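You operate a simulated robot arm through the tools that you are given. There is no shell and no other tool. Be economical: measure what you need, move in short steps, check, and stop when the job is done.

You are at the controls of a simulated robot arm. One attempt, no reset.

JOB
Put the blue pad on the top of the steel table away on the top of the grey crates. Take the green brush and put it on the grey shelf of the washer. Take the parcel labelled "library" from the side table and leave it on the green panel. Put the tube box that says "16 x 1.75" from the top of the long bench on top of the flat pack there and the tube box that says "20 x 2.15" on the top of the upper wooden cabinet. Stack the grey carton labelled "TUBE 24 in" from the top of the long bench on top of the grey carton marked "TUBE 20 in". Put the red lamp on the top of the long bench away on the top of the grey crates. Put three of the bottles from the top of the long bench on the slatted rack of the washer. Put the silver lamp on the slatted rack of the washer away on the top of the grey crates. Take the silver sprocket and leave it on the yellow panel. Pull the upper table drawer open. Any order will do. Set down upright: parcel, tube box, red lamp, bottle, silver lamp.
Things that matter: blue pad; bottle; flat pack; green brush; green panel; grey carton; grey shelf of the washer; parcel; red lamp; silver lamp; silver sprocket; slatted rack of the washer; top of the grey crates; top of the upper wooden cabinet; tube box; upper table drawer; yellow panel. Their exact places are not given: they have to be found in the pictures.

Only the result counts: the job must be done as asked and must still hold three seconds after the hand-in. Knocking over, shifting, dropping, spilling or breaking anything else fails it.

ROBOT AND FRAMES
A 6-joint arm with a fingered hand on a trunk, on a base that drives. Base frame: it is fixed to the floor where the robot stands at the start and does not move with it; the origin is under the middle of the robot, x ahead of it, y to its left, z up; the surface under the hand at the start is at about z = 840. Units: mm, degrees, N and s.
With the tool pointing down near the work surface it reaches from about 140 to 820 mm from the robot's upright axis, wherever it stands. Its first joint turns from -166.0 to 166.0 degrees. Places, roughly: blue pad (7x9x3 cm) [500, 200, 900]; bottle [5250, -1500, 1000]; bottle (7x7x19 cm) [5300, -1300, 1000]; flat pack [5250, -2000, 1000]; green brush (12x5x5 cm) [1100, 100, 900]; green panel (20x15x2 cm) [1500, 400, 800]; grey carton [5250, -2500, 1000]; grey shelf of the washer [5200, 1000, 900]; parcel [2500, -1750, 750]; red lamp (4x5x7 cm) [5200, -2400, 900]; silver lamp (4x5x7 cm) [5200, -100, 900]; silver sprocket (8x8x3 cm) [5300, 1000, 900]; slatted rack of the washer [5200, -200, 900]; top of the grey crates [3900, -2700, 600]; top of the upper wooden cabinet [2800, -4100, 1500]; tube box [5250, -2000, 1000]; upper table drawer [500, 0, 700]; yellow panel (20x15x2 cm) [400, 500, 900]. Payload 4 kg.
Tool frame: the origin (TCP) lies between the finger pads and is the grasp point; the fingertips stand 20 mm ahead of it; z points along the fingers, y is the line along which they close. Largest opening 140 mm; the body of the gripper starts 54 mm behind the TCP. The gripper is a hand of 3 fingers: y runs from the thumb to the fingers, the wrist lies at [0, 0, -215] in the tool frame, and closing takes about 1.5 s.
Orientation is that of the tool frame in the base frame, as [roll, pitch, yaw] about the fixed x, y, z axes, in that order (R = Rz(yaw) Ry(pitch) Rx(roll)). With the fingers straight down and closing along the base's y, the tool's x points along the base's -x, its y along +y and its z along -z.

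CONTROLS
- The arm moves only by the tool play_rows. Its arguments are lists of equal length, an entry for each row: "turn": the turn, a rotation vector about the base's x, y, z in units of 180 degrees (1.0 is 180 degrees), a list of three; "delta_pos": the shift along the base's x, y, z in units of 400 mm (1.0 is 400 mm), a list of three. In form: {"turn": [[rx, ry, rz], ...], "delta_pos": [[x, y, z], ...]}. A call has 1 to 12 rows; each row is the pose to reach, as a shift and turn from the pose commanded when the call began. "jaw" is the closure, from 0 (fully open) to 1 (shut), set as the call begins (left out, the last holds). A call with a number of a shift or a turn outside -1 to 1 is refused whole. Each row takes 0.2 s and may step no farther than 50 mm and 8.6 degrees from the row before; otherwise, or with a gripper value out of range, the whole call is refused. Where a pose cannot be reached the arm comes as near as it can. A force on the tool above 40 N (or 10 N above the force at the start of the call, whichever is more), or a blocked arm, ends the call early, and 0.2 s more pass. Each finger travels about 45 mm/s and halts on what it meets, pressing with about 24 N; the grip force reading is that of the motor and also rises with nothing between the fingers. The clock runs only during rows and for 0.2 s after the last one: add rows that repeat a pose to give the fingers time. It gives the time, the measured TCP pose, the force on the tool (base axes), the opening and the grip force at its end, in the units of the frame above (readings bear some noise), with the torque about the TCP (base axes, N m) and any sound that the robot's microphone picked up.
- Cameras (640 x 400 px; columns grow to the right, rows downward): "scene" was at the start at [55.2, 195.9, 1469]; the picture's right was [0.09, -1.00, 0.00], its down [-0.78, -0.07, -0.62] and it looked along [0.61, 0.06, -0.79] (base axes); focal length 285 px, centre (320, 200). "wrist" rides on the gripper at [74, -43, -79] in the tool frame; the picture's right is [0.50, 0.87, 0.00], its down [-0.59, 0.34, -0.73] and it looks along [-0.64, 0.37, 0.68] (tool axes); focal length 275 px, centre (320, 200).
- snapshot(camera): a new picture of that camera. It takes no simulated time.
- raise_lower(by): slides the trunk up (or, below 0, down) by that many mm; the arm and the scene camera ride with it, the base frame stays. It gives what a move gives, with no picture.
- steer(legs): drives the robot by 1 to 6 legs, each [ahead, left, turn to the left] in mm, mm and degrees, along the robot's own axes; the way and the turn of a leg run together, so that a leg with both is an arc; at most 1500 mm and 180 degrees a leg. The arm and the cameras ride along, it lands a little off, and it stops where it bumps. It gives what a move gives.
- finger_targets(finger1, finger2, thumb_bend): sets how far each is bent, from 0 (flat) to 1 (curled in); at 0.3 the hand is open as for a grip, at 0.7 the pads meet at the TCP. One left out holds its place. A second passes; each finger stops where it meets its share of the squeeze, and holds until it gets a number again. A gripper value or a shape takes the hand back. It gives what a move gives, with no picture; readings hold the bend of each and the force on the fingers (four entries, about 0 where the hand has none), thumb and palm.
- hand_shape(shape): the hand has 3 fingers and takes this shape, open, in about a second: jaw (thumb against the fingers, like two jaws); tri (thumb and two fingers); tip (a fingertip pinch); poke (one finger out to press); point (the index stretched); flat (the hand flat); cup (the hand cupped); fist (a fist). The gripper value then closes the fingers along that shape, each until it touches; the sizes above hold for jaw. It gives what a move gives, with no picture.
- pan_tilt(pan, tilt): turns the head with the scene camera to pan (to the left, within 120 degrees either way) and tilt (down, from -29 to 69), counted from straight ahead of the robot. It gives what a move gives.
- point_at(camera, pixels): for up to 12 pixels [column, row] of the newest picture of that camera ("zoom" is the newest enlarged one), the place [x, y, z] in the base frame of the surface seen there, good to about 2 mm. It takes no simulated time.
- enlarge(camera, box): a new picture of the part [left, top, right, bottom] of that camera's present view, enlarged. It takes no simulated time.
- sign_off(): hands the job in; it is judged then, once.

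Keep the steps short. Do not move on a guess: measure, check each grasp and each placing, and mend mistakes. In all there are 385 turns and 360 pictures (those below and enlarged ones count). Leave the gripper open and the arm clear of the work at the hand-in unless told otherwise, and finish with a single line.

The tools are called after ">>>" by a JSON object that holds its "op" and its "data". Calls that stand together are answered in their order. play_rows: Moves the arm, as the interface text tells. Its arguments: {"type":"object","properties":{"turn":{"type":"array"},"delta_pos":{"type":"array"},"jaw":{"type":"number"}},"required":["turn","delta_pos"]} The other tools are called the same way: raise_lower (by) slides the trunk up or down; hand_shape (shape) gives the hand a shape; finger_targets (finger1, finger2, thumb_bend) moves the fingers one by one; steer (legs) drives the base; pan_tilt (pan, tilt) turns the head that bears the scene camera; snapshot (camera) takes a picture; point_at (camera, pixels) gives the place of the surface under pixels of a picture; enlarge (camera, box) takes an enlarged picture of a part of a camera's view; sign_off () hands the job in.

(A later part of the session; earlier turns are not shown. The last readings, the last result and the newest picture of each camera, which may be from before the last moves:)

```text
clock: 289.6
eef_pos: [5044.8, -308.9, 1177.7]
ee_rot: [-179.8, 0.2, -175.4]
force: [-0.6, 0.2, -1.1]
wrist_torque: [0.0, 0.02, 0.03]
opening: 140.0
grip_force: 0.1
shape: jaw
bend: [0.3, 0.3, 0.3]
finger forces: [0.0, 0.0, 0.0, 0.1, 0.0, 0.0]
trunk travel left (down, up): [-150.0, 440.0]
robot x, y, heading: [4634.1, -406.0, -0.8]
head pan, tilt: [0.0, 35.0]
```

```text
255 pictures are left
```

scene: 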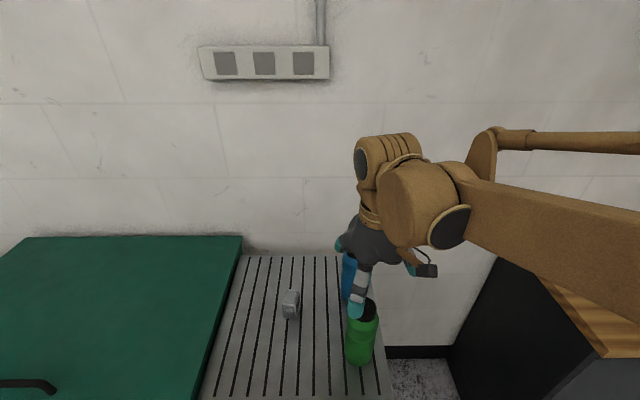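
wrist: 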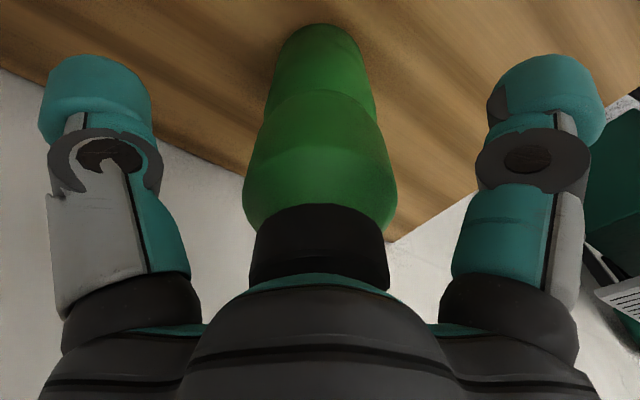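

Green stands. Go for the grey bottle: strafe right 925 mm.

>>> {"op": "steer", "data": {"legs": [[0, -925, 0.7]]}}

>>> {"op": "snapshot", "data": {"camera": "scene"}}

>>> {"op": "enlarge", "data": {"camera": "scene", "box": [280, 150, 440, 250]}}

```text
clock: 294.4
eef_pos: [5039.1, -1228.9, 1178.1]
ee_rot: [-179.9, 0.0, -175.0]
force: [-0.2, -1.5, 1.0]
wrist_torque: [0.02, -0.01, 0.0]
opening: 139.9
grip_force: 0.1
shape: jaw
bend: [0.3, 0.3, 0.3]
finger forces: [0.0, 0.0, 0.0, 0.1, 0.0, 0.0]
trunk travel left (down, up): [-150.0, 440.0]
robot x, y, heading: [4629.0, -1326.9, 0.1]
head pan, tilt: [0.0, 35.0]
```

```text
254 pictures are left
```

scene: 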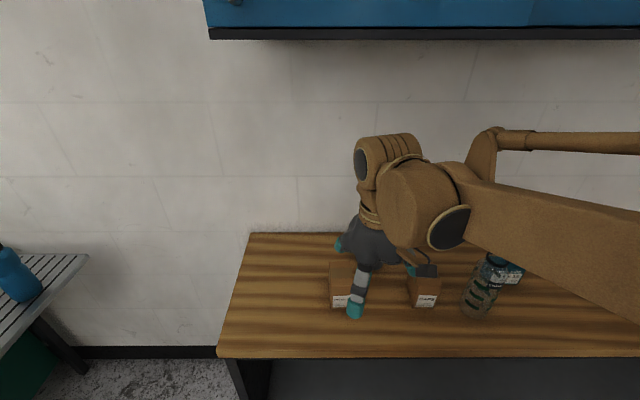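

```text
4.00 times, centred on (360, 200) of scene
```

zoom: 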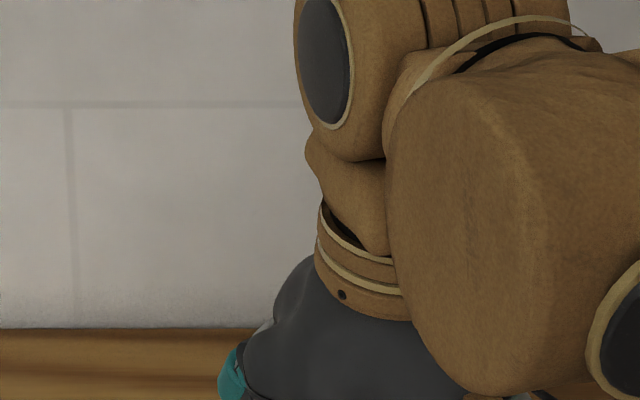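

The arm hides it; use the measured (5305,−1303). Move above at z≈1135 and check with the wrist camera.

>>> {"op": "play_rows", "data": {"turn": [[0, 0, 0], [0, 0, 0], [0, 0, 0], [0, 0, 0], [0, 0, 0], [0, 0, 0], [0, 0, 0]], "delta_pos": [[0.11, -0.03, 0], [0.22, -0.06, 0], [0.33, -0.09, -0.03], [0.44, -0.12, -0.06], [0.55, -0.15, -0.1], [0.66, -0.186, -0.108], [0.665, -0.186, -0.108]]}}

>>> {"op": "snapshot", "data": {"camera": "wrist"}}

```text
clock: 296.1
eef_pos: [5305.3, -1302.9, 1133.8]
ee_rot: [-179.8, 0.1, -175.0]
force: [-0.6, -0.2, 0.1]
wrist_torque: [0.02, -0.01, -0.01]
opening: 140.1
grip_force: 0.1
shape: jaw
bend: [0.3, 0.3, 0.3]
finger forces: [0.0, 0.1, 0.0, 0.0, 0.0, 0.1]
trunk travel left (down, up): [-150.0, 440.0]
robot x, y, heading: [4628.4, -1329.6, -0.3]
head pan, tilt: [0.0, 35.0]
```

```text
252 pictures are left
```

wrist: 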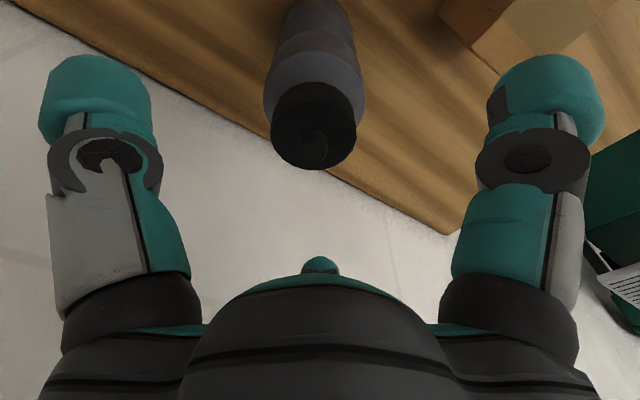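

>>> {"op": "point_at", "data": {"camera": "wrist", "pixels": [[314, 148], [290, 130], [340, 130], [313, 110], [313, 160]]}}

```text
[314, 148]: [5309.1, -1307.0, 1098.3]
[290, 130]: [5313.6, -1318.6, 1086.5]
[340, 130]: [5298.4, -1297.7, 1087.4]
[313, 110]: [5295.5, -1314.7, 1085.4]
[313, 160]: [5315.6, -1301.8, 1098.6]
```

Centre ≈ (5307,−1306). Nudge, lower to 1048 and close.

>>> {"op": "play_rows", "data": {"turn": [[0, 0, 0], [0, 0, 0], [0, 0, 0]], "delta_pos": [[0.005, -0.007, -0.08], [0.005, -0.007, -0.16], [0.005, -0.007, -0.214]]}}

>>> {"op": "play_rows", "data": {"turn": [[0, 0, 0], [0, 0, 0], [0, 0, 0], [0, 0, 0], [0, 0, 0], [0, 0, 0], [0, 0, 0]], "delta_pos": [[0, 0, 0], [0, 0, 0], [0, 0, 0], [0, 0, 0], [0, 0, 0], [0, 0, 0], [0, 0, 0]], "jaw": 1}}

>>> {"op": "play_rows", "data": {"turn": [[0, 0, 0], [0, 0, 0], [0, 0, 0], [0, 0, 0], [0, 0, 0], [0, 0, 0], [0, 0, 0], [0, 0, 0], [0, 0, 0]], "delta_pos": [[0, 0, 0.06], [0, 0, 0.14], [0, 0, 0.22], [-0.05, 0, 0.265], [-0.16, 0.0, 0.265], [-0.28, 0.0, 0.265], [-0.4, 0.0, 0.265], [-0.52, 0.0, 0.265], [-0.63, 0.0, 0.265]]}}

>>> {"op": "snapshot", "data": {"camera": "wrist"}}

```text
clock: 296.9
eef_pos: [5309.1, -1306.8, 1047.5]
ee_rot: [-179.8, -0.1, -175.1]
force: [0.3, -0.6, 0.8]
wrist_torque: [-0.01, -0.01, 0.01]
opening: 139.9
grip_force: 0.1
shape: jaw
bend: [0.3, 0.3, 0.3]
finger forces: [0.0, 0.1, 0.0, 0.1, 0.1, 0.0]
trunk travel left (down, up): [-150.0, 440.0]
robot x, y, heading: [4628.8, -1327.8, 0.1]
head pan, tilt: [0.0, 35.0]
```

```text
clock: 298.4
eef_pos: [5308.6, -1306.3, 1048.9]
ee_rot: [-179.9, 0.0, -175.0]
force: [0.7, 0.3, -0.3]
wrist_torque: [0.02, 0.0, 0.0]
opening: 59.0
grip_force: 23.8
shape: jaw
bend: [0.38, 0.37, 0.36]
finger forces: [21.0, 21.4, 0.1, 0.0, 21.6, 0.0]
trunk travel left (down, up): [-150.0, 440.0]
robot x, y, heading: [4629.3, -1328.6, -0.1]
head pan, tilt: [0.0, 35.0]
```

```text
clock: 300.4
eef_pos: [5053.1, -1306.0, 1155.3]
ee_rot: [-179.8, 0.2, -175.1]
force: [0.7, 0.2, -1.4]
wrist_torque: [-0.02, -0.01, 0.03]
opening: 59.1
grip_force: 23.8
shape: jaw
bend: [0.38, 0.37, 0.36]
finger forces: [21.0, 21.5, 0.0, 0.1, 21.6, 0.0]
trunk travel left (down, up): [-150.0, 440.0]
robot x, y, heading: [4631.4, -1327.4, -0.2]
head pan, tilt: [0.0, 35.0]
```

```text
251 pictures are left
```

wrist: 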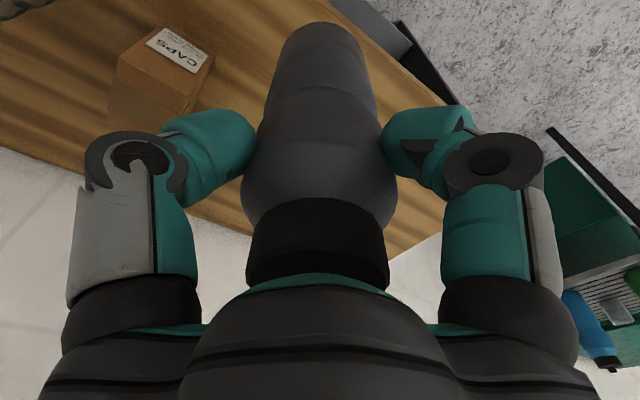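

To avoid the green bottle at (5045,−308) I retract to x≈4890 before strafing left 1250 mm.

>>> {"op": "play_rows", "data": {"turn": [[0, 0, 0], [0, 0, 0], [0, 0, 0], [0, 0, 0]], "delta_pos": [[-0.1, 0, 0], [-0.2, 0, 0], [-0.3, 0, 0], [-0.41, 0, 0]]}}

>>> {"op": "steer", "data": {"legs": [[0, 620, 0], [0, 630, 0]]}}

>>> {"op": "snapshot", "data": {"camera": "scene"}}

```text
clock: 301.4
eef_pos: [4889.8, -1307.1, 1153.9]
ee_rot: [-179.8, 0.1, -174.9]
force: [-0.3, -0.6, -0.3]
wrist_torque: [-0.01, 0.02, 0.01]
opening: 59.0
grip_force: 24.3
shape: jaw
bend: [0.38, 0.37, 0.36]
finger forces: [21.0, 21.6, 0.0, 0.0, 21.6, 0.0]
trunk travel left (down, up): [-150.0, 440.0]
robot x, y, heading: [4629.3, -1328.2, -0.2]
head pan, tilt: [0.0, 35.0]
```

```text
clock: 308.1
eef_pos: [4898.6, -45.4, 1154.2]
ee_rot: [-179.8, 0.2, -175.1]
force: [0.1, 0.6, -0.9]
wrist_torque: [0.01, -0.01, 0.01]
opening: 59.1
grip_force: 23.7
shape: jaw
bend: [0.38, 0.37, 0.36]
finger forces: [21.0, 21.5, 0.0, 0.0, 21.6, 0.0]
trunk travel left (down, up): [-150.0, 440.0]
robot x, y, heading: [4634.4, -70.8, -0.2]
head pan, tilt: [0.0, 35.0]
```

```text
250 pictures are left
```

scene: 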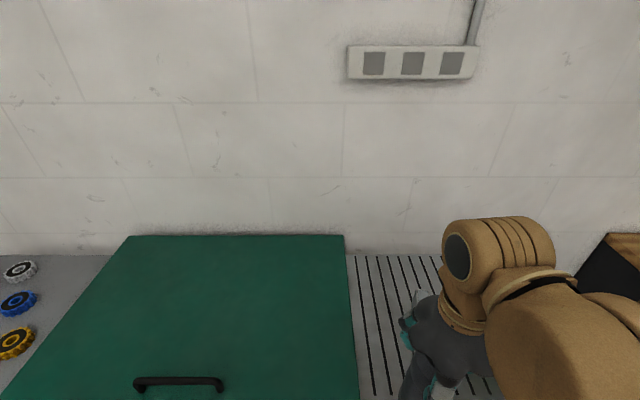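

>>> {"op": "point_at", "data": {"camera": "scene", "pixels": [[340, 300], [345, 380], [180, 382], [365, 330], [362, 280], [422, 296], [20, 270], [20, 300], [15, 340]]}}

```text
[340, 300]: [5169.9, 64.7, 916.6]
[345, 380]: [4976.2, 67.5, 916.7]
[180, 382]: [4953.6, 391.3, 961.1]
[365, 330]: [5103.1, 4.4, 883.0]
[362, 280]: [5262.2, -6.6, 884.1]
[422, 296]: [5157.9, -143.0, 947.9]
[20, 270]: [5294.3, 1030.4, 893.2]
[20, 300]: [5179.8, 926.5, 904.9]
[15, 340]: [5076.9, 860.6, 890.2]
```

Lid is only 917 high. Move forward to x≈5035, y≈−55 and lower.

>>> {"op": "play_rows", "data": {"turn": [[0, 0, 0], [0, 0, 0], [0, 0, 0], [0, 0, 0], [0, 0, 0], [0, 0, 0], [0, 0, 0]], "delta_pos": [[0.1, -0.01, 0], [0.2, -0.02, 0], [0.3, -0.025, 0], [0.34, -0.025, -0.05], [0.34, -0.025, -0.15], [0.34, -0.025, -0.25], [0.34, -0.025, -0.3]]}}

>>> {"op": "play_rows", "data": {"turn": [[0, 0, 0], [0, 0, 0], [0, 0, 0]], "delta_pos": [[0, 0, -0.005], [0, 0, -0.008], [0, 0, -0.01]]}}

>>> {"op": "snapshot", "data": {"camera": "wrist"}}

```text
clock: 309.7
eef_pos: [5034.9, -53.9, 1034.5]
ee_rot: [-179.9, 0.0, -175.1]
force: [0.1, 0.2, -0.8]
wrist_torque: [0.01, 0.01, 0.0]
opening: 58.7
grip_force: 24.0
shape: jaw
bend: [0.38, 0.37, 0.36]
finger forces: [21.1, 21.5, 0.0, 0.0, 21.4, 0.0]
trunk travel left (down, up): [-150.0, 440.0]
robot x, y, heading: [4633.3, -68.5, -0.5]
head pan, tilt: [0.0, 35.0]
```

```text
clock: 310.5
eef_pos: [5035.3, -54.4, 1030.9]
ee_rot: [-179.9, 0.1, -175.0]
force: [2.5, 2.9, 21.1]
wrist_torque: [-0.11, -0.12, 0.03]
opening: 59.7
grip_force: 23.5
shape: jaw
bend: [0.38, 0.37, 0.36]
finger forces: [25.0, 26.1, 0.0, 0.0, 26.1, 0.0]
trunk travel left (down, up): [-150.0, 440.0]
robot x, y, heading: [4636.0, -66.2, -0.2]
head pan, tilt: [0.0, 35.0]
```

```text
249 pictures are left
```

wrist: 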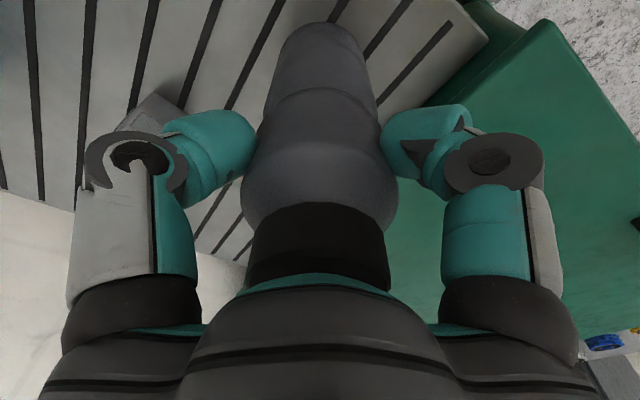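

Contact. Open and lift.

>>> {"op": "play_rows", "data": {"turn": [[0, 0, 0], [0, 0, 0], [0, 0, 0], [0, 0, 0], [0, 0, 0], [0, 0, 0], [0, 0, 0], [0, 0, 0]], "delta_pos": [[0, 0, 0.003], [0, 0, 0.003], [0, 0, 0.003], [0, 0, 0.003], [0, 0, 0.003], [0, 0, 0.003], [0, 0, 0.003], [0, 0, 0.003]], "jaw": 0}}

>>> {"op": "play_rows", "data": {"turn": [[0, 0, 0], [0, 0, 0], [0, 0, 0], [0, 0, 0], [0, 0, 0], [0, 0, 0], [0, 0, 0], [0, 0, 0]], "delta_pos": [[0, 0, 0.05], [0, 0, 0.12], [0, 0, 0.2], [0, 0, 0.3], [0, 0, 0.37], [0.1, -0.05, 0.37], [0.2, -0.15, 0.37], [0.26, -0.25, 0.37]]}}

>>> {"op": "snapshot", "data": {"camera": "wrist"}}

>>> {"op": "snapshot", "data": {"camera": "scene"}}

```text
clock: 312.3
eef_pos: [5035.1, -56.5, 1031.6]
ee_rot: [-179.7, 0.2, -175.1]
force: [0.1, -0.5, -0.8]
wrist_torque: [-0.02, 0.01, 0.01]
opening: 139.9
grip_force: 0.0
shape: jaw
bend: [0.3, 0.3, 0.3]
finger forces: [0.0, 0.0, 0.1, 0.0, 0.0, 0.0]
trunk travel left (down, up): [-150.0, 440.0]
robot x, y, heading: [4632.2, -71.8, -0.2]
head pan, tilt: [0.0, 35.0]
```

```text
refused: row 7 steps farther than a row can; nothing moved
```

```text
248 pictures are left
```

wrist: 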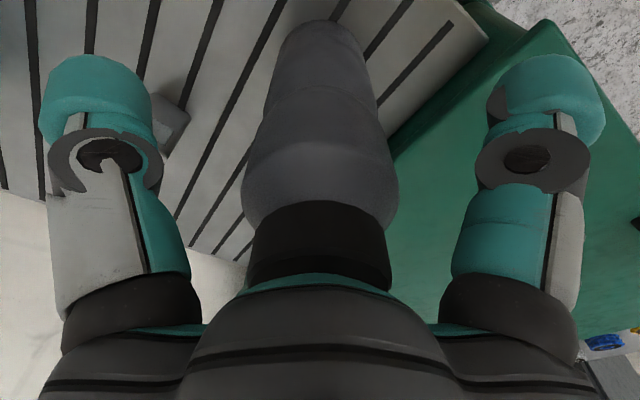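

```text
247 pictures are left
```

scene: 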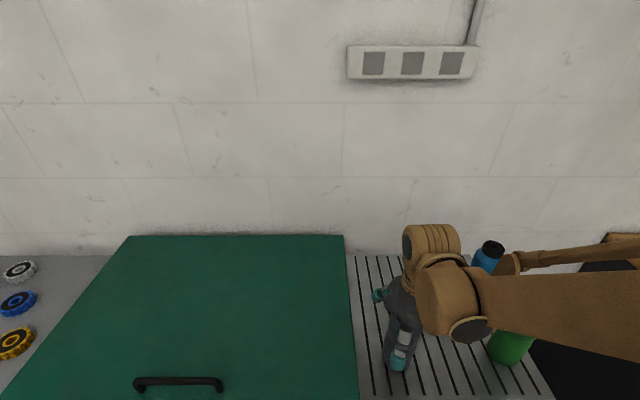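

>>> {"op": "play_rows", "data": {"turn": [[0, 0, 0], [0, 0, 0], [0, 0, 0], [0, 0, 0], [0, 0, 0], [0, 0, 0], [0, 0, 0], [0, 0, 0]], "delta_pos": [[0, 0, 0.05], [0, 0, 0.12], [0, 0, 0.2], [0, 0, 0.3], [0, 0, 0.37], [0.07, -0.08, 0.37], [0.15, -0.16, 0.37], [0.22, -0.24, 0.37]]}}

>>> {"op": "snapshot", "data": {"camera": "wrist"}}

>>> {"op": "snapshot", "data": {"camera": "scene"}}

```text
clock: 314.1
eef_pos: [5123.9, -153.9, 1178.5]
ee_rot: [-180.0, 0.0, -175.0]
force: [0.9, -0.8, 0.4]
wrist_torque: [0.01, 0.02, -0.02]
opening: 140.1
grip_force: 0.0
shape: jaw
bend: [0.3, 0.3, 0.3]
finger forces: [0.0, 0.0, 0.1, 0.1, 0.0, 0.0]
trunk travel left (down, up): [-150.0, 440.0]
robot x, y, heading: [4633.7, -69.0, -0.1]
head pan, tilt: [0.0, 35.0]
```

```text
246 pictures are left
```

wrist: 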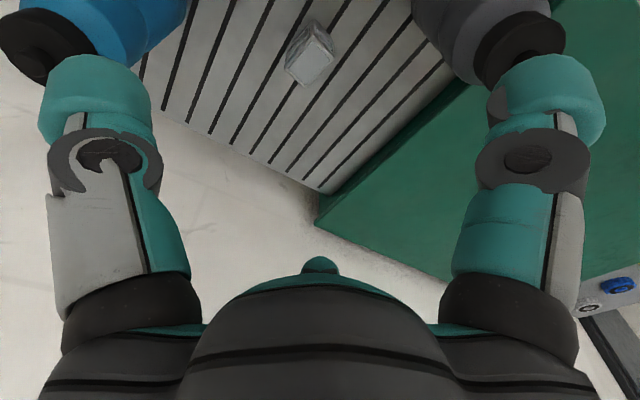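

```text
245 pictures are left
```

scene: 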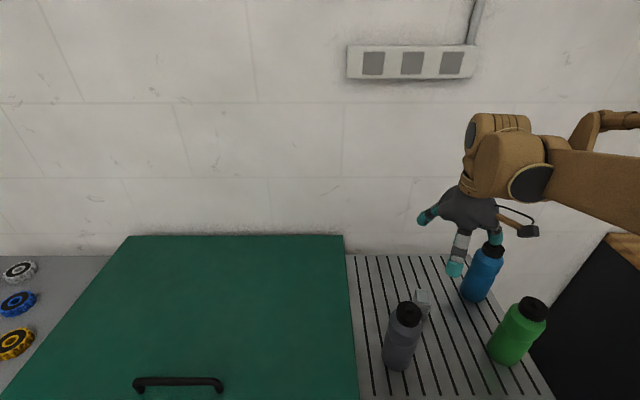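

Three bottles stand. Enlarge the silver lamp in the wrist view and measure its top.

>>> {"op": "enlarge", "data": {"camera": "wrist", "box": [260, 10, 360, 100]}}

>>> {"op": "point_at", "data": {"camera": "zoom", "pixels": [[330, 150], [450, 230], [370, 320], [170, 260], [320, 60], [290, 250]]}}

```text
4.44 times, centred on (310, 55) of wrist
```

zoom: 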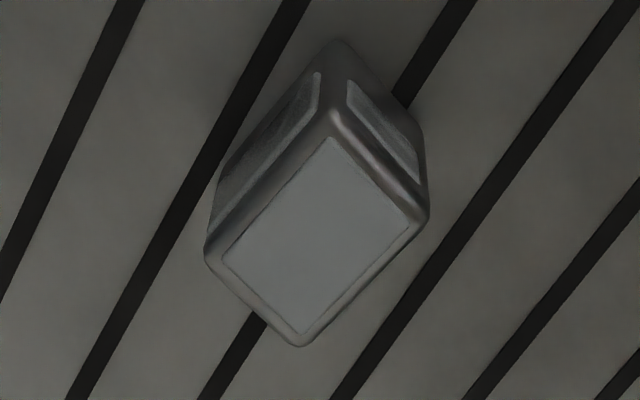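

```text
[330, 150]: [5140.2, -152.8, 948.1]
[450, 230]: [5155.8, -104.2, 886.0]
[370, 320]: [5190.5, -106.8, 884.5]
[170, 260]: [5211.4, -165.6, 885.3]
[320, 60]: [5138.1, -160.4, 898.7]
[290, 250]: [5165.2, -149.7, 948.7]
```

>>> {"op": "point_at", "data": {"camera": "zoom", "pixels": [[332, 125], [418, 212], [300, 335], [215, 250], [317, 232]]}}

```text
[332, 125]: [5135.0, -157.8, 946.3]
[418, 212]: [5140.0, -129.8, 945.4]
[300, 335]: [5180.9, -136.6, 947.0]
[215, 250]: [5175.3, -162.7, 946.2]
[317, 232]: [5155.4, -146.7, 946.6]
```

Lamp centre (5158,−147), yaw −9°. Turn −14°, pre-close, descend to z≈917, close and lift.

>>> {"op": "play_rows", "data": {"turn": [[0, 0, -0.04], [0, 0, -0.078], [0, 0, -0.078], [0, 0, -0.078], [0, 0, -0.078], [0, 0, -0.078], [0, 0, -0.078], [0, 0, -0.078]], "delta_pos": [[0.085, 0.0175, 0], [0.085, 0.0175, -0.1], [0.085, 0.0175, -0.22], [0.085, 0.0175, -0.34], [0.085, 0.0175, -0.46], [0.085, 0.0175, -0.56], [0.085, 0.0175, -0.62], [0.085, 0.0175, -0.653]], "jaw": 0.36}}

>>> {"op": "snapshot", "data": {"camera": "wrist"}}

>>> {"op": "play_rows", "data": {"turn": [[0, 0, 0], [0, 0, 0], [0, 0, 0], [0, 0, 0], [0, 0, 0], [0, 0, 0], [0, 0, 0]], "delta_pos": [[0, 0, 0], [0, 0, 0], [0, 0, 0], [0, 0, 0], [0, 0, 0], [0, 0, 0], [0, 0, 0]], "jaw": 1}}

>>> {"op": "play_rows", "data": {"turn": [[0, 0, 0], [0, 0, 0], [0, 0, 0], [0, 0, 0], [0, 0, 0], [0, 0, 0]], "delta_pos": [[0, 0, 0.06], [0, 0, 0.18], [0, 0, 0.3], [0, 0, 0.42], [0, 0, 0.54], [0, 0, 0.65]]}}

>>> {"op": "snapshot", "data": {"camera": "wrist"}}

```text
clock: 315.9
eef_pos: [5157.1, -143.6, 916.9]
ee_rot: [-179.9, 0.1, 170.9]
force: [-0.1, -0.4, -0.6]
wrist_torque: [-0.04, 0.01, -0.03]
opening: 90.1
grip_force: 0.0
shape: jaw
bend: [0.29, 0.29, 0.27]
finger forces: [0.0, 0.0, 0.0, 0.1, 0.1, 0.1]
trunk travel left (down, up): [-150.0, 440.0]
robot x, y, heading: [4632.3, -67.4, -0.3]
head pan, tilt: [0.0, 35.0]
```

```text
243 pictures are left
```

wrist: 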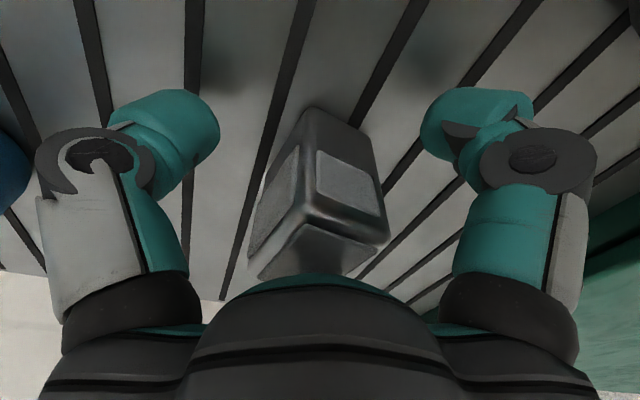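

```text
clock: 317.5
eef_pos: [5155.1, -144.1, 917.1]
ee_rot: [-179.8, 0.1, 170.9]
force: [0.2, 0.3, 0.7]
wrist_torque: [0.02, 0.06, -0.01]
opening: 44.5
grip_force: 24.0
shape: jaw
bend: [0.4, 0.4, 0.45]
finger forces: [20.7, 21.3, 0.0, 0.1, 21.2, 0.0]
trunk travel left (down, up): [-150.0, 440.0]
robot x, y, heading: [4636.8, -66.9, -0.0]
head pan, tilt: [0.0, 35.0]
```

```text
clock: 318.9
eef_pos: [5156.9, -143.2, 1177.3]
ee_rot: [-179.8, 0.0, 171.0]
force: [-0.8, -1.1, -0.7]
wrist_torque: [0.0, -0.02, 0.0]
opening: 44.7
grip_force: 23.9
shape: jaw
bend: [0.4, 0.4, 0.45]
finger forces: [20.6, 21.6, 0.0, 0.0, 21.2, 0.1]
trunk travel left (down, up): [-150.0, 440.0]
robot x, y, heading: [4631.9, -64.0, -0.0]
head pan, tilt: [0.0, 35.0]
```

```text
242 pictures are left
```

wrist: 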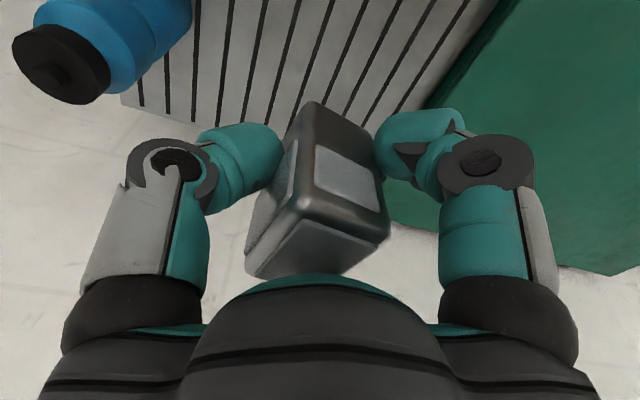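

Silver lamp held. Back off, turn to heading −90, and drive down the lane in two stages.

>>> {"op": "steer", "data": {"legs": [[-250, 0, 0], [0, 0, -90], [0, 180, 0], [1300, 0, 0]]}}

```text
clock: 331.9
eef_pos: [4478.7, -1908.4, 1177.1]
ee_rot: [-179.9, 0.0, 80.3]
force: [-0.1, -0.5, -0.6]
wrist_torque: [-0.05, -0.01, -0.02]
opening: 44.4
grip_force: 24.0
shape: jaw
bend: [0.4, 0.4, 0.45]
finger forces: [20.0, 21.5, 0.0, 0.0, 21.4, 0.0]
trunk travel left (down, up): [-150.0, 440.0]
robot x, y, heading: [4560.5, -1384.6, -90.9]
head pan, tilt: [0.0, 35.0]
```

On course. Continue 1500 mm, turn to face the crates, move 70 mm ahead, lower the trunk.

>>> {"op": "steer", "data": {"legs": [[0, 0, 0.9], [1500, 0, 0], [0, 0, -90], [70, 0, 0]]}}

>>> {"op": "raise_lower", "data": {"by": -150}}

>>> {"op": "pan_tilt", "data": {"pan": 0, "tilt": 50}}

>>> {"op": "snapshot", "data": {"camera": "scene"}}

```text
clock: 344.1
eef_pos: [3948.1, -2791.5, 1176.5]
ee_rot: [-179.9, -0.1, -10.5]
force: [0.3, 0.0, -0.2]
wrist_torque: [0.01, -0.02, 0.01]
opening: 44.4
grip_force: 24.1
shape: jaw
bend: [0.4, 0.4, 0.45]
finger forces: [19.3, 21.4, 0.0, 0.0, 21.6, 0.1]
trunk travel left (down, up): [-150.0, 440.0]
robot x, y, heading: [4469.9, -2878.7, 178.4]
head pan, tilt: [0.0, 35.0]
```

```text
clock: 345.8
eef_pos: [3948.7, -2792.2, 1029.1]
ee_rot: [-179.8, 0.0, -10.4]
force: [-0.7, -0.4, -0.8]
wrist_torque: [-0.01, 0.02, 0.0]
opening: 44.2
grip_force: 23.9
shape: jaw
bend: [0.4, 0.4, 0.45]
finger forces: [19.4, 21.4, 0.0, 0.0, 21.5, 0.0]
trunk travel left (down, up): [0.0, 590.0]
robot x, y, heading: [4466.6, -2878.6, 178.4]
head pan, tilt: [0.0, 35.0]
```

```text
clock: 346.6
eef_pos: [3948.8, -2791.3, 1026.4]
ee_rot: [-179.8, 0.1, -10.6]
force: [-0.1, 0.1, -1.0]
wrist_torque: [-0.01, 0.02, -0.01]
opening: 44.3
grip_force: 24.0
shape: jaw
bend: [0.4, 0.4, 0.45]
finger forces: [19.4, 21.4, 0.0, 0.1, 21.4, 0.0]
trunk travel left (down, up): [0.0, 590.0]
robot x, y, heading: [4471.4, -2880.5, 178.9]
head pan, tilt: [0.0, 50.0]
```

```text
241 pictures are left
```

scene: 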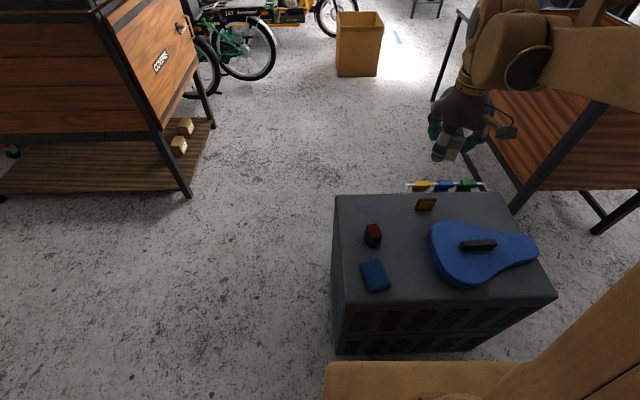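

I measure the crate top here: a free spot near (368,206).

>>> {"op": "point_at", "data": {"camera": "scene", "pixels": [[365, 208], [340, 200], [373, 228], [425, 203], [373, 275], [345, 215]]}}

```text
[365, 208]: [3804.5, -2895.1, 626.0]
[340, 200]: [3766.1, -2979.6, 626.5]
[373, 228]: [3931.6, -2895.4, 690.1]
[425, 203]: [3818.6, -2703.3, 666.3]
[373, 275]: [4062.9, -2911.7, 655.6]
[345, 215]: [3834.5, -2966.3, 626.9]
```

Target (3830,−2855). Move and lower to z≈666.

>>> {"op": "play_rows", "data": {"turn": [[0, 0, 0], [0, 0, 0], [0, 0, 0], [0, 0, 0], [0, 0, 0], [0, 0, 0], [0, 0, 0], [0, 0, 0], [0, 0, 0], [0, 0, 0]], "delta_pos": [[-0.1, -0.05, 0], [-0.2, -0.1, 0], [-0.297, -0.16, 0], [-0.297, -0.16, -0.12], [-0.297, -0.16, -0.24], [-0.297, -0.16, -0.36], [-0.297, -0.16, -0.48], [-0.297, -0.16, -0.6], [-0.297, -0.16, -0.72], [-0.297, -0.16, -0.8]]}}

>>> {"op": "play_rows", "data": {"turn": [[0, 0, 0], [0, 0, 0]], "delta_pos": [[0, 0, -0.06], [0, 0, -0.1]]}}

>>> {"op": "snapshot", "data": {"camera": "wrist"}}

```text
clock: 348.8
eef_pos: [3832.1, -2855.2, 706.8]
ee_rot: [-179.8, 0.1, -10.4]
force: [0.6, -1.4, -0.6]
wrist_torque: [0.0, 0.01, -0.02]
opening: 44.2
grip_force: 23.3
shape: jaw
bend: [0.4, 0.4, 0.45]
finger forces: [19.0, 21.6, 0.0, 0.0, 21.4, 0.0]
trunk travel left (down, up): [0.0, 590.0]
robot x, y, heading: [4470.7, -2877.9, 178.3]
head pan, tilt: [0.0, 50.0]
```

```text
clock: 349.4
eef_pos: [3831.4, -2856.0, 666.6]
ee_rot: [-179.8, 0.0, -10.5]
force: [-0.8, 0.4, -0.4]
wrist_torque: [-0.01, 0.02, 0.02]
opening: 44.2
grip_force: 24.0
shape: jaw
bend: [0.4, 0.4, 0.45]
finger forces: [19.0, 21.6, 0.1, 0.0, 21.5, 0.0]
trunk travel left (down, up): [0.0, 590.0]
robot x, y, heading: [4472.0, -2877.8, 178.4]
head pan, tilt: [0.0, 50.0]
```

```text
240 pictures are left
```

wrist: 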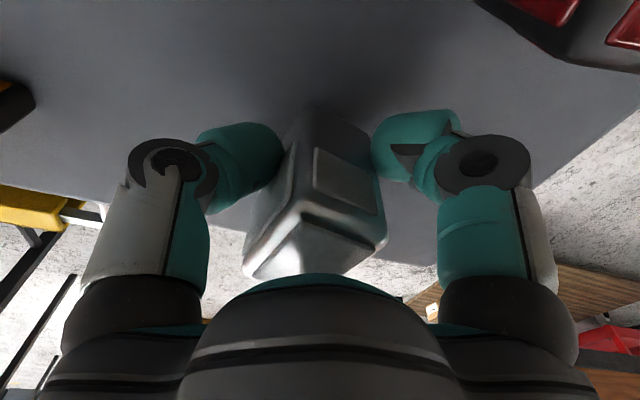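

Clear of neighbours. Lower stepwise to contact.

>>> {"op": "play_rows", "data": {"turn": [[0, 0, 0], [0, 0, 0], [0, 0, 0]], "delta_pos": [[0, 0, -0.005], [0, 0, -0.01], [0, 0, -0.015]]}}

>>> {"op": "play_rows", "data": {"turn": [[0, 0, 0], [0, 0, 0]], "delta_pos": [[0, 0, -0.004], [0, 0, -0.007]]}}

```text
clock: 350.2
eef_pos: [3830.7, -2855.6, 662.0]
ee_rot: [-179.8, 0.0, -10.4]
force: [0.0, 0.0, 0.3]
wrist_torque: [0.0, -0.04, -0.03]
opening: 44.4
grip_force: 24.0
shape: jaw
bend: [0.4, 0.4, 0.45]
finger forces: [19.0, 21.7, 0.1, 0.0, 21.5, 0.1]
trunk travel left (down, up): [0.0, 590.0]
robot x, y, heading: [4471.0, -2879.5, 178.4]
head pan, tilt: [0.0, 50.0]
```

```text
clock: 350.8
eef_pos: [3830.5, -2855.8, 661.2]
ee_rot: [-179.9, 0.0, -10.5]
force: [-0.5, 0.1, 4.5]
wrist_torque: [0.11, 0.07, -0.03]
opening: 44.4
grip_force: 24.4
shape: jaw
bend: [0.4, 0.4, 0.45]
finger forces: [19.0, 22.1, 0.0, 0.0, 22.8, 0.0]
trunk travel left (down, up): [0.0, 590.0]
robot x, y, heading: [4468.0, -2877.7, 178.3]
head pan, tilt: [0.0, 50.0]
```

Contact starting (4.5 N). Lower 1 mm more, open to 0.3 and lift.

>>> {"op": "play_rows", "data": {"turn": [[0, 0, 0]], "delta_pos": [[0, 0, -0.003]]}}

>>> {"op": "play_rows", "data": {"turn": [[0, 0, 0], [0, 0, 0], [0, 0, 0], [0, 0, 0], [0, 0, 0], [0, 0, 0]], "delta_pos": [[0, 0, 0], [0, 0, 0], [0, 0, 0], [0, 0, 0], [0, 0, 0], [0, 0, 0]], "jaw": 0.3}}

>>> {"op": "play_rows", "data": {"turn": [[0, 0, 0], [0, 0, 0], [0, 0, 0], [0, 0, 0], [0, 0, 0], [0, 0, 0], [0, 0, 0], [0, 0, 0]], "delta_pos": [[0, 0, 0.1], [0, 0, 0.22], [0, 0, 0.34], [0, 0, 0.46], [0, 0, 0.58], [0, 0, 0.7], [0, 0, 0.82], [0, 0, 0.94]]}}

>>> {"op": "raise_lower", "data": {"by": 150}}

>>> {"op": "snapshot", "data": {"camera": "scene"}}

```text
clock: 351.2
eef_pos: [3831.2, -2855.4, 658.3]
ee_rot: [-179.8, 0.1, -10.6]
force: [-3.8, 1.1, 15.2]
wrist_torque: [0.08, 0.17, 0.04]
opening: 45.0
grip_force: 23.8
shape: jaw
bend: [0.4, 0.4, 0.45]
finger forces: [19.6, 25.4, 0.0, 0.0, 25.5, 0.0]
trunk travel left (down, up): [0.0, 590.0]
robot x, y, heading: [4473.1, -2883.4, 178.0]
head pan, tilt: [0.0, 50.0]
```

```text
clock: 352.6
eef_pos: [3830.6, -2856.4, 658.1]
ee_rot: [-179.7, 0.1, -10.5]
force: [-0.7, -0.7, -0.2]
wrist_torque: [-0.01, 0.02, 0.0]
opening: 97.2
grip_force: 0.0
shape: jaw
bend: [0.27, 0.27, 0.25]
finger forces: [0.0, 0.0, 0.1, 0.0, 0.0, 0.0]
trunk travel left (down, up): [0.0, 590.0]
robot x, y, heading: [4469.8, -2880.9, 178.3]
head pan, tilt: [0.0, 50.0]
```

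```text
clock: 354.4
eef_pos: [3829.8, -2856.7, 1033.2]
ee_rot: [-179.8, 0.1, -10.4]
force: [0.1, 0.1, 0.4]
wrist_torque: [-0.02, 0.04, 0.0]
opening: 97.6
grip_force: 0.1
shape: jaw
bend: [0.27, 0.27, 0.25]
finger forces: [0.0, 0.0, 0.1, 0.0, 0.1, 0.1]
trunk travel left (down, up): [0.0, 590.0]
robot x, y, heading: [4471.7, -2881.0, 178.5]
head pan, tilt: [0.0, 50.0]
```

```text
clock: 356.1
eef_pos: [3829.1, -2856.0, 1184.4]
ee_rot: [-179.8, 0.1, -10.5]
force: [0.3, 0.0, 0.8]
wrist_torque: [-0.02, 0.01, 0.01]
opening: 97.4
grip_force: 0.0
shape: jaw
bend: [0.27, 0.27, 0.25]
finger forces: [0.0, 0.0, 0.0, 0.0, 0.0, 0.1]
trunk travel left (down, up): [-150.0, 440.0]
robot x, y, heading: [4470.5, -2882.4, 178.3]
head pan, tilt: [0.0, 50.0]
```

```text
239 pictures are left
```

scene: 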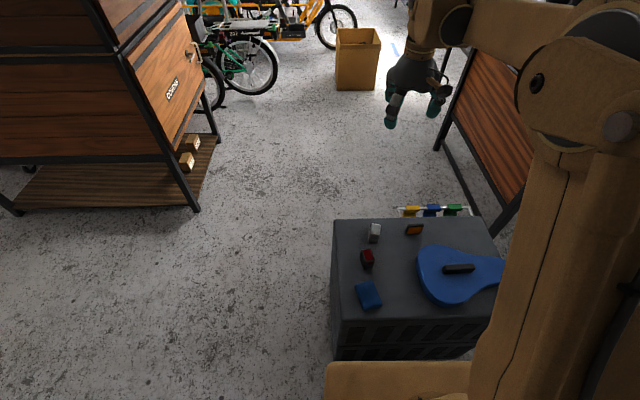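

All four things stand on the crates. Next: the parcel on the side table. Back off, strafe up the lane to y≈−730.

>>> {"op": "steer", "data": {"legs": [[-90, 0, 1.6], [0, -1100, 0], [0, -1050, 0]]}}

```text
clock: 367.4
eef_pos: [3878.1, -742.9, 1182.0]
ee_rot: [-179.9, 0.0, -8.0]
force: [-0.2, -0.2, -0.6]
wrist_torque: [-0.02, -0.02, 0.04]
opening: 97.4
grip_force: 0.0
shape: jaw
bend: [0.27, 0.27, 0.25]
finger forces: [0.0, 0.1, 0.0, 0.0, 0.1, 0.1]
trunk travel left (down, up): [-150.0, 440.0]
robot x, y, heading: [4524.7, -738.7, -179.1]
head pan, tilt: [0.0, 50.0]
```

>>> {"op": "steer", "data": {"legs": [[1100, 0, -0.9], [1080, 0, 0]]}}

>>> {"op": "pan_tilt", "data": {"pan": 80, "tilt": 35}}

>>> {"op": "snapshot", "data": {"camera": "scene"}}

>>> {"op": "pan_tilt", "data": {"pan": -90, "tilt": 25}}

>>> {"op": "snapshot", "data": {"camera": "scene"}}

```text
clock: 378.4
eef_pos: [1657.3, -750.2, 1182.4]
ee_rot: [-179.9, 0.2, -8.5]
force: [-1.1, 0.7, -1.1]
wrist_torque: [-0.02, -0.01, 0.0]
opening: 97.5
grip_force: 0.0
shape: jaw
bend: [0.27, 0.27, 0.25]
finger forces: [0.0, 0.0, 0.0, 0.0, 0.0, 0.0]
trunk travel left (down, up): [-150.0, 440.0]
robot x, y, heading: [2301.6, -751.7, -179.3]
head pan, tilt: [0.0, 50.0]
```

```text
clock: 379.9
eef_pos: [1656.7, -750.5, 1183.4]
ee_rot: [-179.8, 0.1, -8.5]
force: [0.3, 0.5, 0.1]
wrist_torque: [0.03, -0.02, 0.04]
opening: 97.6
grip_force: 0.0
shape: jaw
bend: [0.27, 0.27, 0.25]
finger forces: [0.0, 0.0, 0.0, 0.0, 0.0, 0.0]
trunk travel left (down, up): [-150.0, 440.0]
robot x, y, heading: [2295.8, -751.4, -179.5]
head pan, tilt: [80.0, 35.0]
```

```text
238 pictures are left
```

scene: 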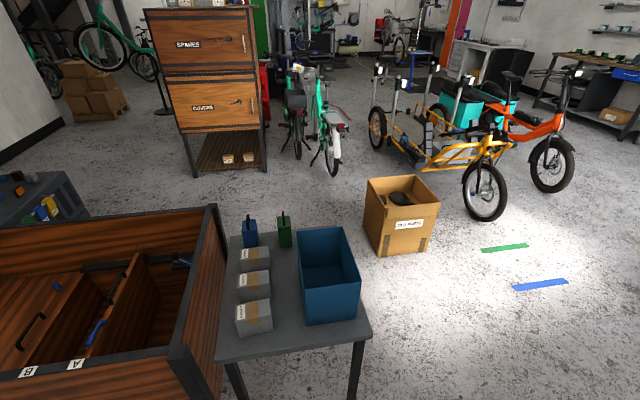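

```text
clock: 382.5
eef_pos: [1658.2, -750.5, 1182.7]
ee_rot: [-179.8, 0.1, -8.5]
force: [-0.2, 0.1, -0.2]
wrist_torque: [-0.02, 0.0, 0.02]
opening: 97.3
grip_force: 0.1
shape: jaw
bend: [0.27, 0.27, 0.25]
finger forces: [0.1, 0.1, 0.0, 0.0, 0.0, 0.0]
trunk travel left (down, up): [-150.0, 440.0]
robot x, y, heading: [2297.4, -751.6, -179.2]
head pan, tilt: [-90.0, 25.0]
```

```text
237 pictures are left
```

scene: 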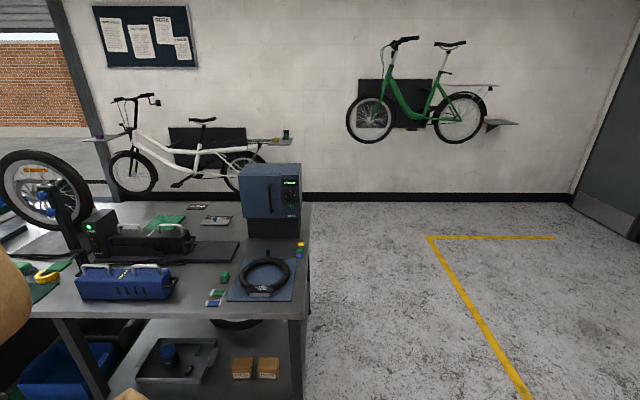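

>>> {"op": "point_at", "data": {"camera": "scene", "pixels": [[360, 200], [140, 188], [230, 188], [250, 165], [270, 145], [510, 124], [100, 140], [300, 315], [180, 218], [155, 100], [470, 90], [190, 205]]}}

>>> {"op": "pan_tilt", "data": {"pan": 80, "tilt": 40}}

>>> {"op": "enlarge", "data": {"camera": "scene", "box": [200, 150, 400, 320]}}

>>> {"op": "enlarge", "data": {"camera": "scene", "box": [225, 205, 295, 315]}}

```text
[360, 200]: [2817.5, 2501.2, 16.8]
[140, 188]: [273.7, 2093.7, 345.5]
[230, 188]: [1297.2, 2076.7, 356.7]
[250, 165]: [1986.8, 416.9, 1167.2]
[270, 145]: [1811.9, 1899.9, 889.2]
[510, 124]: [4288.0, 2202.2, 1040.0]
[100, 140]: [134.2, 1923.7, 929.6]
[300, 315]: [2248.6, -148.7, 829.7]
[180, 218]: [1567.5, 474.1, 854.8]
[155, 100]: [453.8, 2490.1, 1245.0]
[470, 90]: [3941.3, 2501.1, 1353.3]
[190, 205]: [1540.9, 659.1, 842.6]
```

```text
clock: 385.1
eef_pos: [1656.9, -750.1, 1183.3]
ee_rot: [-179.9, 0.2, -8.4]
force: [-1.2, 1.2, 1.0]
wrist_torque: [0.04, -0.01, 0.02]
opening: 97.5
grip_force: 0.1
shape: jaw
bend: [0.27, 0.27, 0.25]
finger forces: [0.0, 0.0, 0.0, 0.0, 0.0, 0.0]
trunk travel left (down, up): [-150.0, 440.0]
robot x, y, heading: [2297.0, -750.4, -179.3]
head pan, tilt: [80.0, 40.0]
```

```text
2.35 times, centred on (300, 235) of scene
```

zoom: 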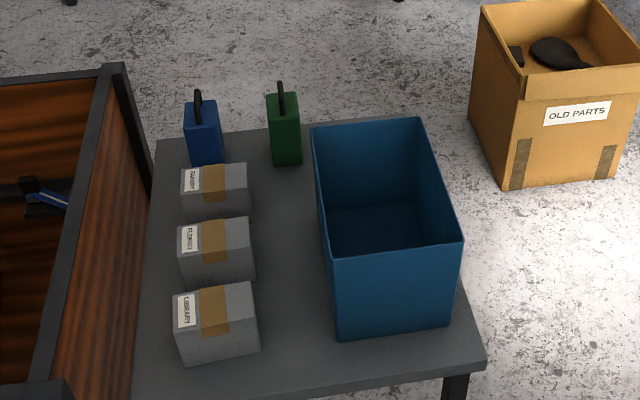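

```text
3.64 times, centred on (260, 260) of scene
```

zoom: 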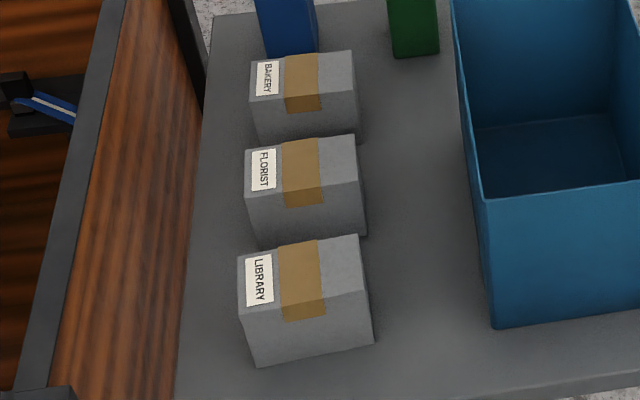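

The LIBRARY parcel is nearest. Measure its top corners and the table.

>>> {"op": "point_at", "data": {"camera": "zoom", "pixels": [[243, 258], [355, 238], [364, 288], [248, 318], [300, 280], [310, 355], [250, 152], [350, 230], [300, 390], [170, 380], [478, 220], [420, 300]]}}

```text
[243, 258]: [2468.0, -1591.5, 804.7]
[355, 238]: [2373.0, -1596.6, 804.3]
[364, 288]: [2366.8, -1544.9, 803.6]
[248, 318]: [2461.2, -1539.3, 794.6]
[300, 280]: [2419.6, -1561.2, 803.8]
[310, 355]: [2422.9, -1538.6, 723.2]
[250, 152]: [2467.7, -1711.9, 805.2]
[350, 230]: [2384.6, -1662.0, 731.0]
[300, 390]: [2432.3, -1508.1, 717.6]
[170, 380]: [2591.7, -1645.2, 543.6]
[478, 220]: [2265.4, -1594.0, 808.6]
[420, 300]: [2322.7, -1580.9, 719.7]
```

LIBRARY parcel: centre (2418,−1567), 100×56, top 804, table 718, yaw +3°. Turn to face −y and approach.

>>> {"op": "steer", "data": {"legs": [[0, 0, 89.3], [0, 120, 0], [200, 0, 0]]}}

>>> {"op": "pan_tilt", "data": {"pan": -10, "tilt": 50}}

>>> {"op": "snapshot", "data": {"camera": "scene"}}

```text
clock: 391.3
eef_pos: [2400.4, -1596.9, 1181.7]
ee_rot: [-179.8, 0.1, 80.1]
force: [-0.8, -0.1, -0.7]
wrist_torque: [0.04, 0.01, -0.01]
opening: 97.2
grip_force: 0.0
shape: jaw
bend: [0.27, 0.27, 0.25]
finger forces: [0.0, 0.1, 0.0, 0.1, 0.0, 0.1]
trunk travel left (down, up): [-150.0, 440.0]
robot x, y, heading: [2419.3, -955.0, -91.0]
head pan, tilt: [80.0, 40.0]
```

```text
clock: 392.9
eef_pos: [2400.1, -1595.8, 1182.4]
ee_rot: [-179.8, 0.2, 80.1]
force: [-0.5, 0.0, -0.5]
wrist_torque: [-0.02, -0.02, 0.01]
opening: 97.6
grip_force: 0.0
shape: jaw
bend: [0.27, 0.27, 0.25]
finger forces: [0.0, 0.1, 0.1, 0.0, 0.1, 0.1]
trunk travel left (down, up): [-150.0, 440.0]
robot x, y, heading: [2417.5, -957.6, -91.1]
head pan, tilt: [-10.0, 50.0]
```

```text
234 pictures are left
```

scene: 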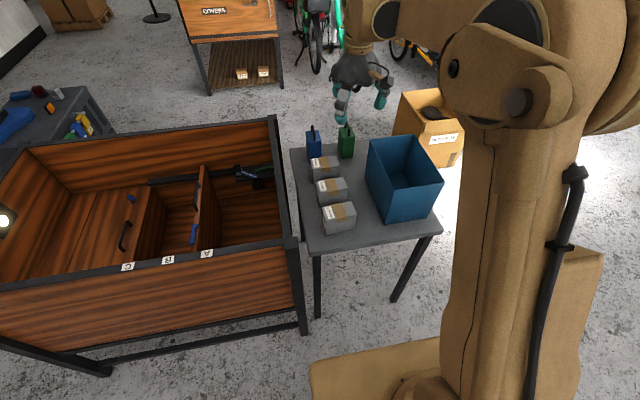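

>>> {"op": "enlarge", "data": {"camera": "scene", "box": [290, 140, 450, 240]}}

>>> {"op": "point_at", "data": {"camera": "zoom", "pixels": [[130, 260], [250, 250], [262, 300], [150, 318], [195, 280], [308, 5], [370, 180], [595, 175], [230, 245], [150, 200]]}}

```text
4.00 times, centred on (370, 190) of scene
```

zoom: 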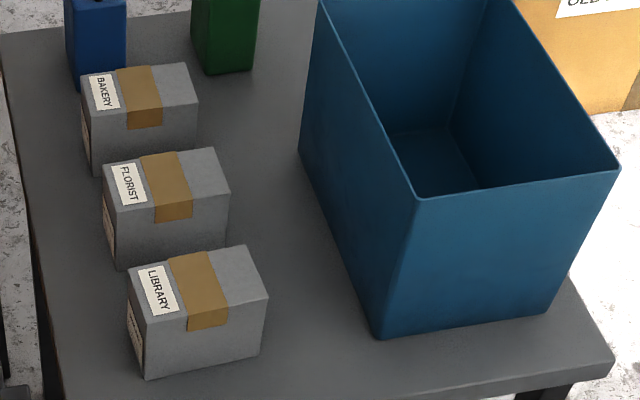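

```text
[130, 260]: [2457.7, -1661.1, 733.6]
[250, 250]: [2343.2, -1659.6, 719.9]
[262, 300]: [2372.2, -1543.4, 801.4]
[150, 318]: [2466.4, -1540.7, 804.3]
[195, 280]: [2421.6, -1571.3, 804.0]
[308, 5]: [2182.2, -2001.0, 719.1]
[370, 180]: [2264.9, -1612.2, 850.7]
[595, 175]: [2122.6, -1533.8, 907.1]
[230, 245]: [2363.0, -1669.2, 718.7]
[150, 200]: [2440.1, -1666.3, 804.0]
```

Parcel centre (2420,−1568). Lower the trunk 150, align yaw to 93° and descend to z≈800 first.

>>> {"op": "raise_lower", "data": {"by": -150}}

>>> {"op": "play_rows", "data": {"turn": [[0, 0, 0.04], [0, 0, 0.073], [0, 0, 0.073], [0, 0, 0.073], [0, 0, 0.073], [0, 0, 0.073]], "delta_pos": [[0.05, 0.07, 0], [0.05, 0.07, -0.12], [0.05, 0.07, -0.24], [0.05, 0.07, -0.36], [0.05, 0.07, -0.46], [0.05, 0.07, -0.54]], "jaw": 0.12}}

>>> {"op": "snapshot", "data": {"camera": "wrist"}}

>>> {"op": "enlarge", "data": {"camera": "scene", "box": [270, 110, 450, 250]}}

```text
clock: 394.7
eef_pos: [2400.2, -1596.0, 1033.0]
ee_rot: [-179.7, 0.2, 80.1]
force: [1.2, -0.3, 0.6]
wrist_torque: [0.0, -0.03, 0.02]
opening: 97.5
grip_force: 0.0
shape: jaw
bend: [0.27, 0.27, 0.25]
finger forces: [0.0, 0.0, 0.0, 0.1, 0.0, 0.0]
trunk travel left (down, up): [0.0, 590.0]
robot x, y, heading: [2418.3, -951.0, -90.8]
head pan, tilt: [-10.0, 50.0]
```

```text
clock: 396.1
eef_pos: [2420.9, -1566.5, 816.7]
ee_rot: [-179.9, 0.1, 93.2]
force: [0.2, 1.1, -0.5]
wrist_torque: [-0.03, 0.02, 0.01]
opening: 122.9
grip_force: 0.1
shape: jaw
bend: [0.24, 0.24, 0.22]
finger forces: [0.0, 0.0, 0.0, 0.1, 0.1, 0.1]
trunk travel left (down, up): [0.0, 590.0]
robot x, y, heading: [2414.8, -954.2, -91.0]
head pan, tilt: [-10.0, 50.0]
```

```text
232 pictures are left
```

wrist: 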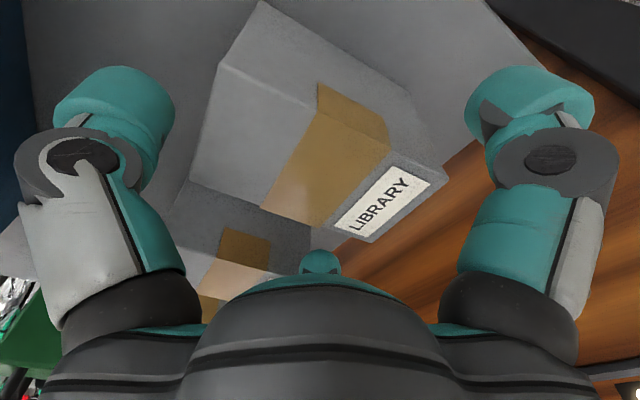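

```text
2.86 times, centred on (360, 180) of scene
```

zoom: 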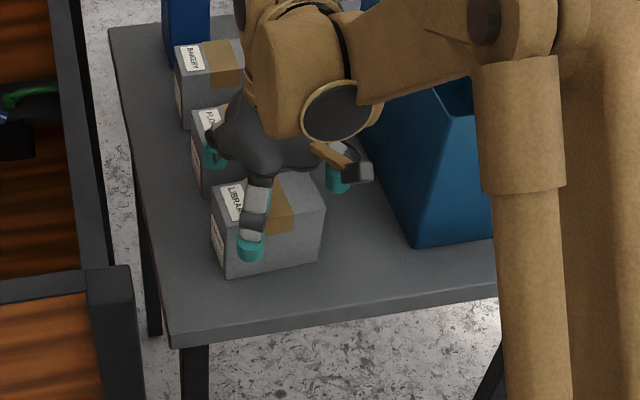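

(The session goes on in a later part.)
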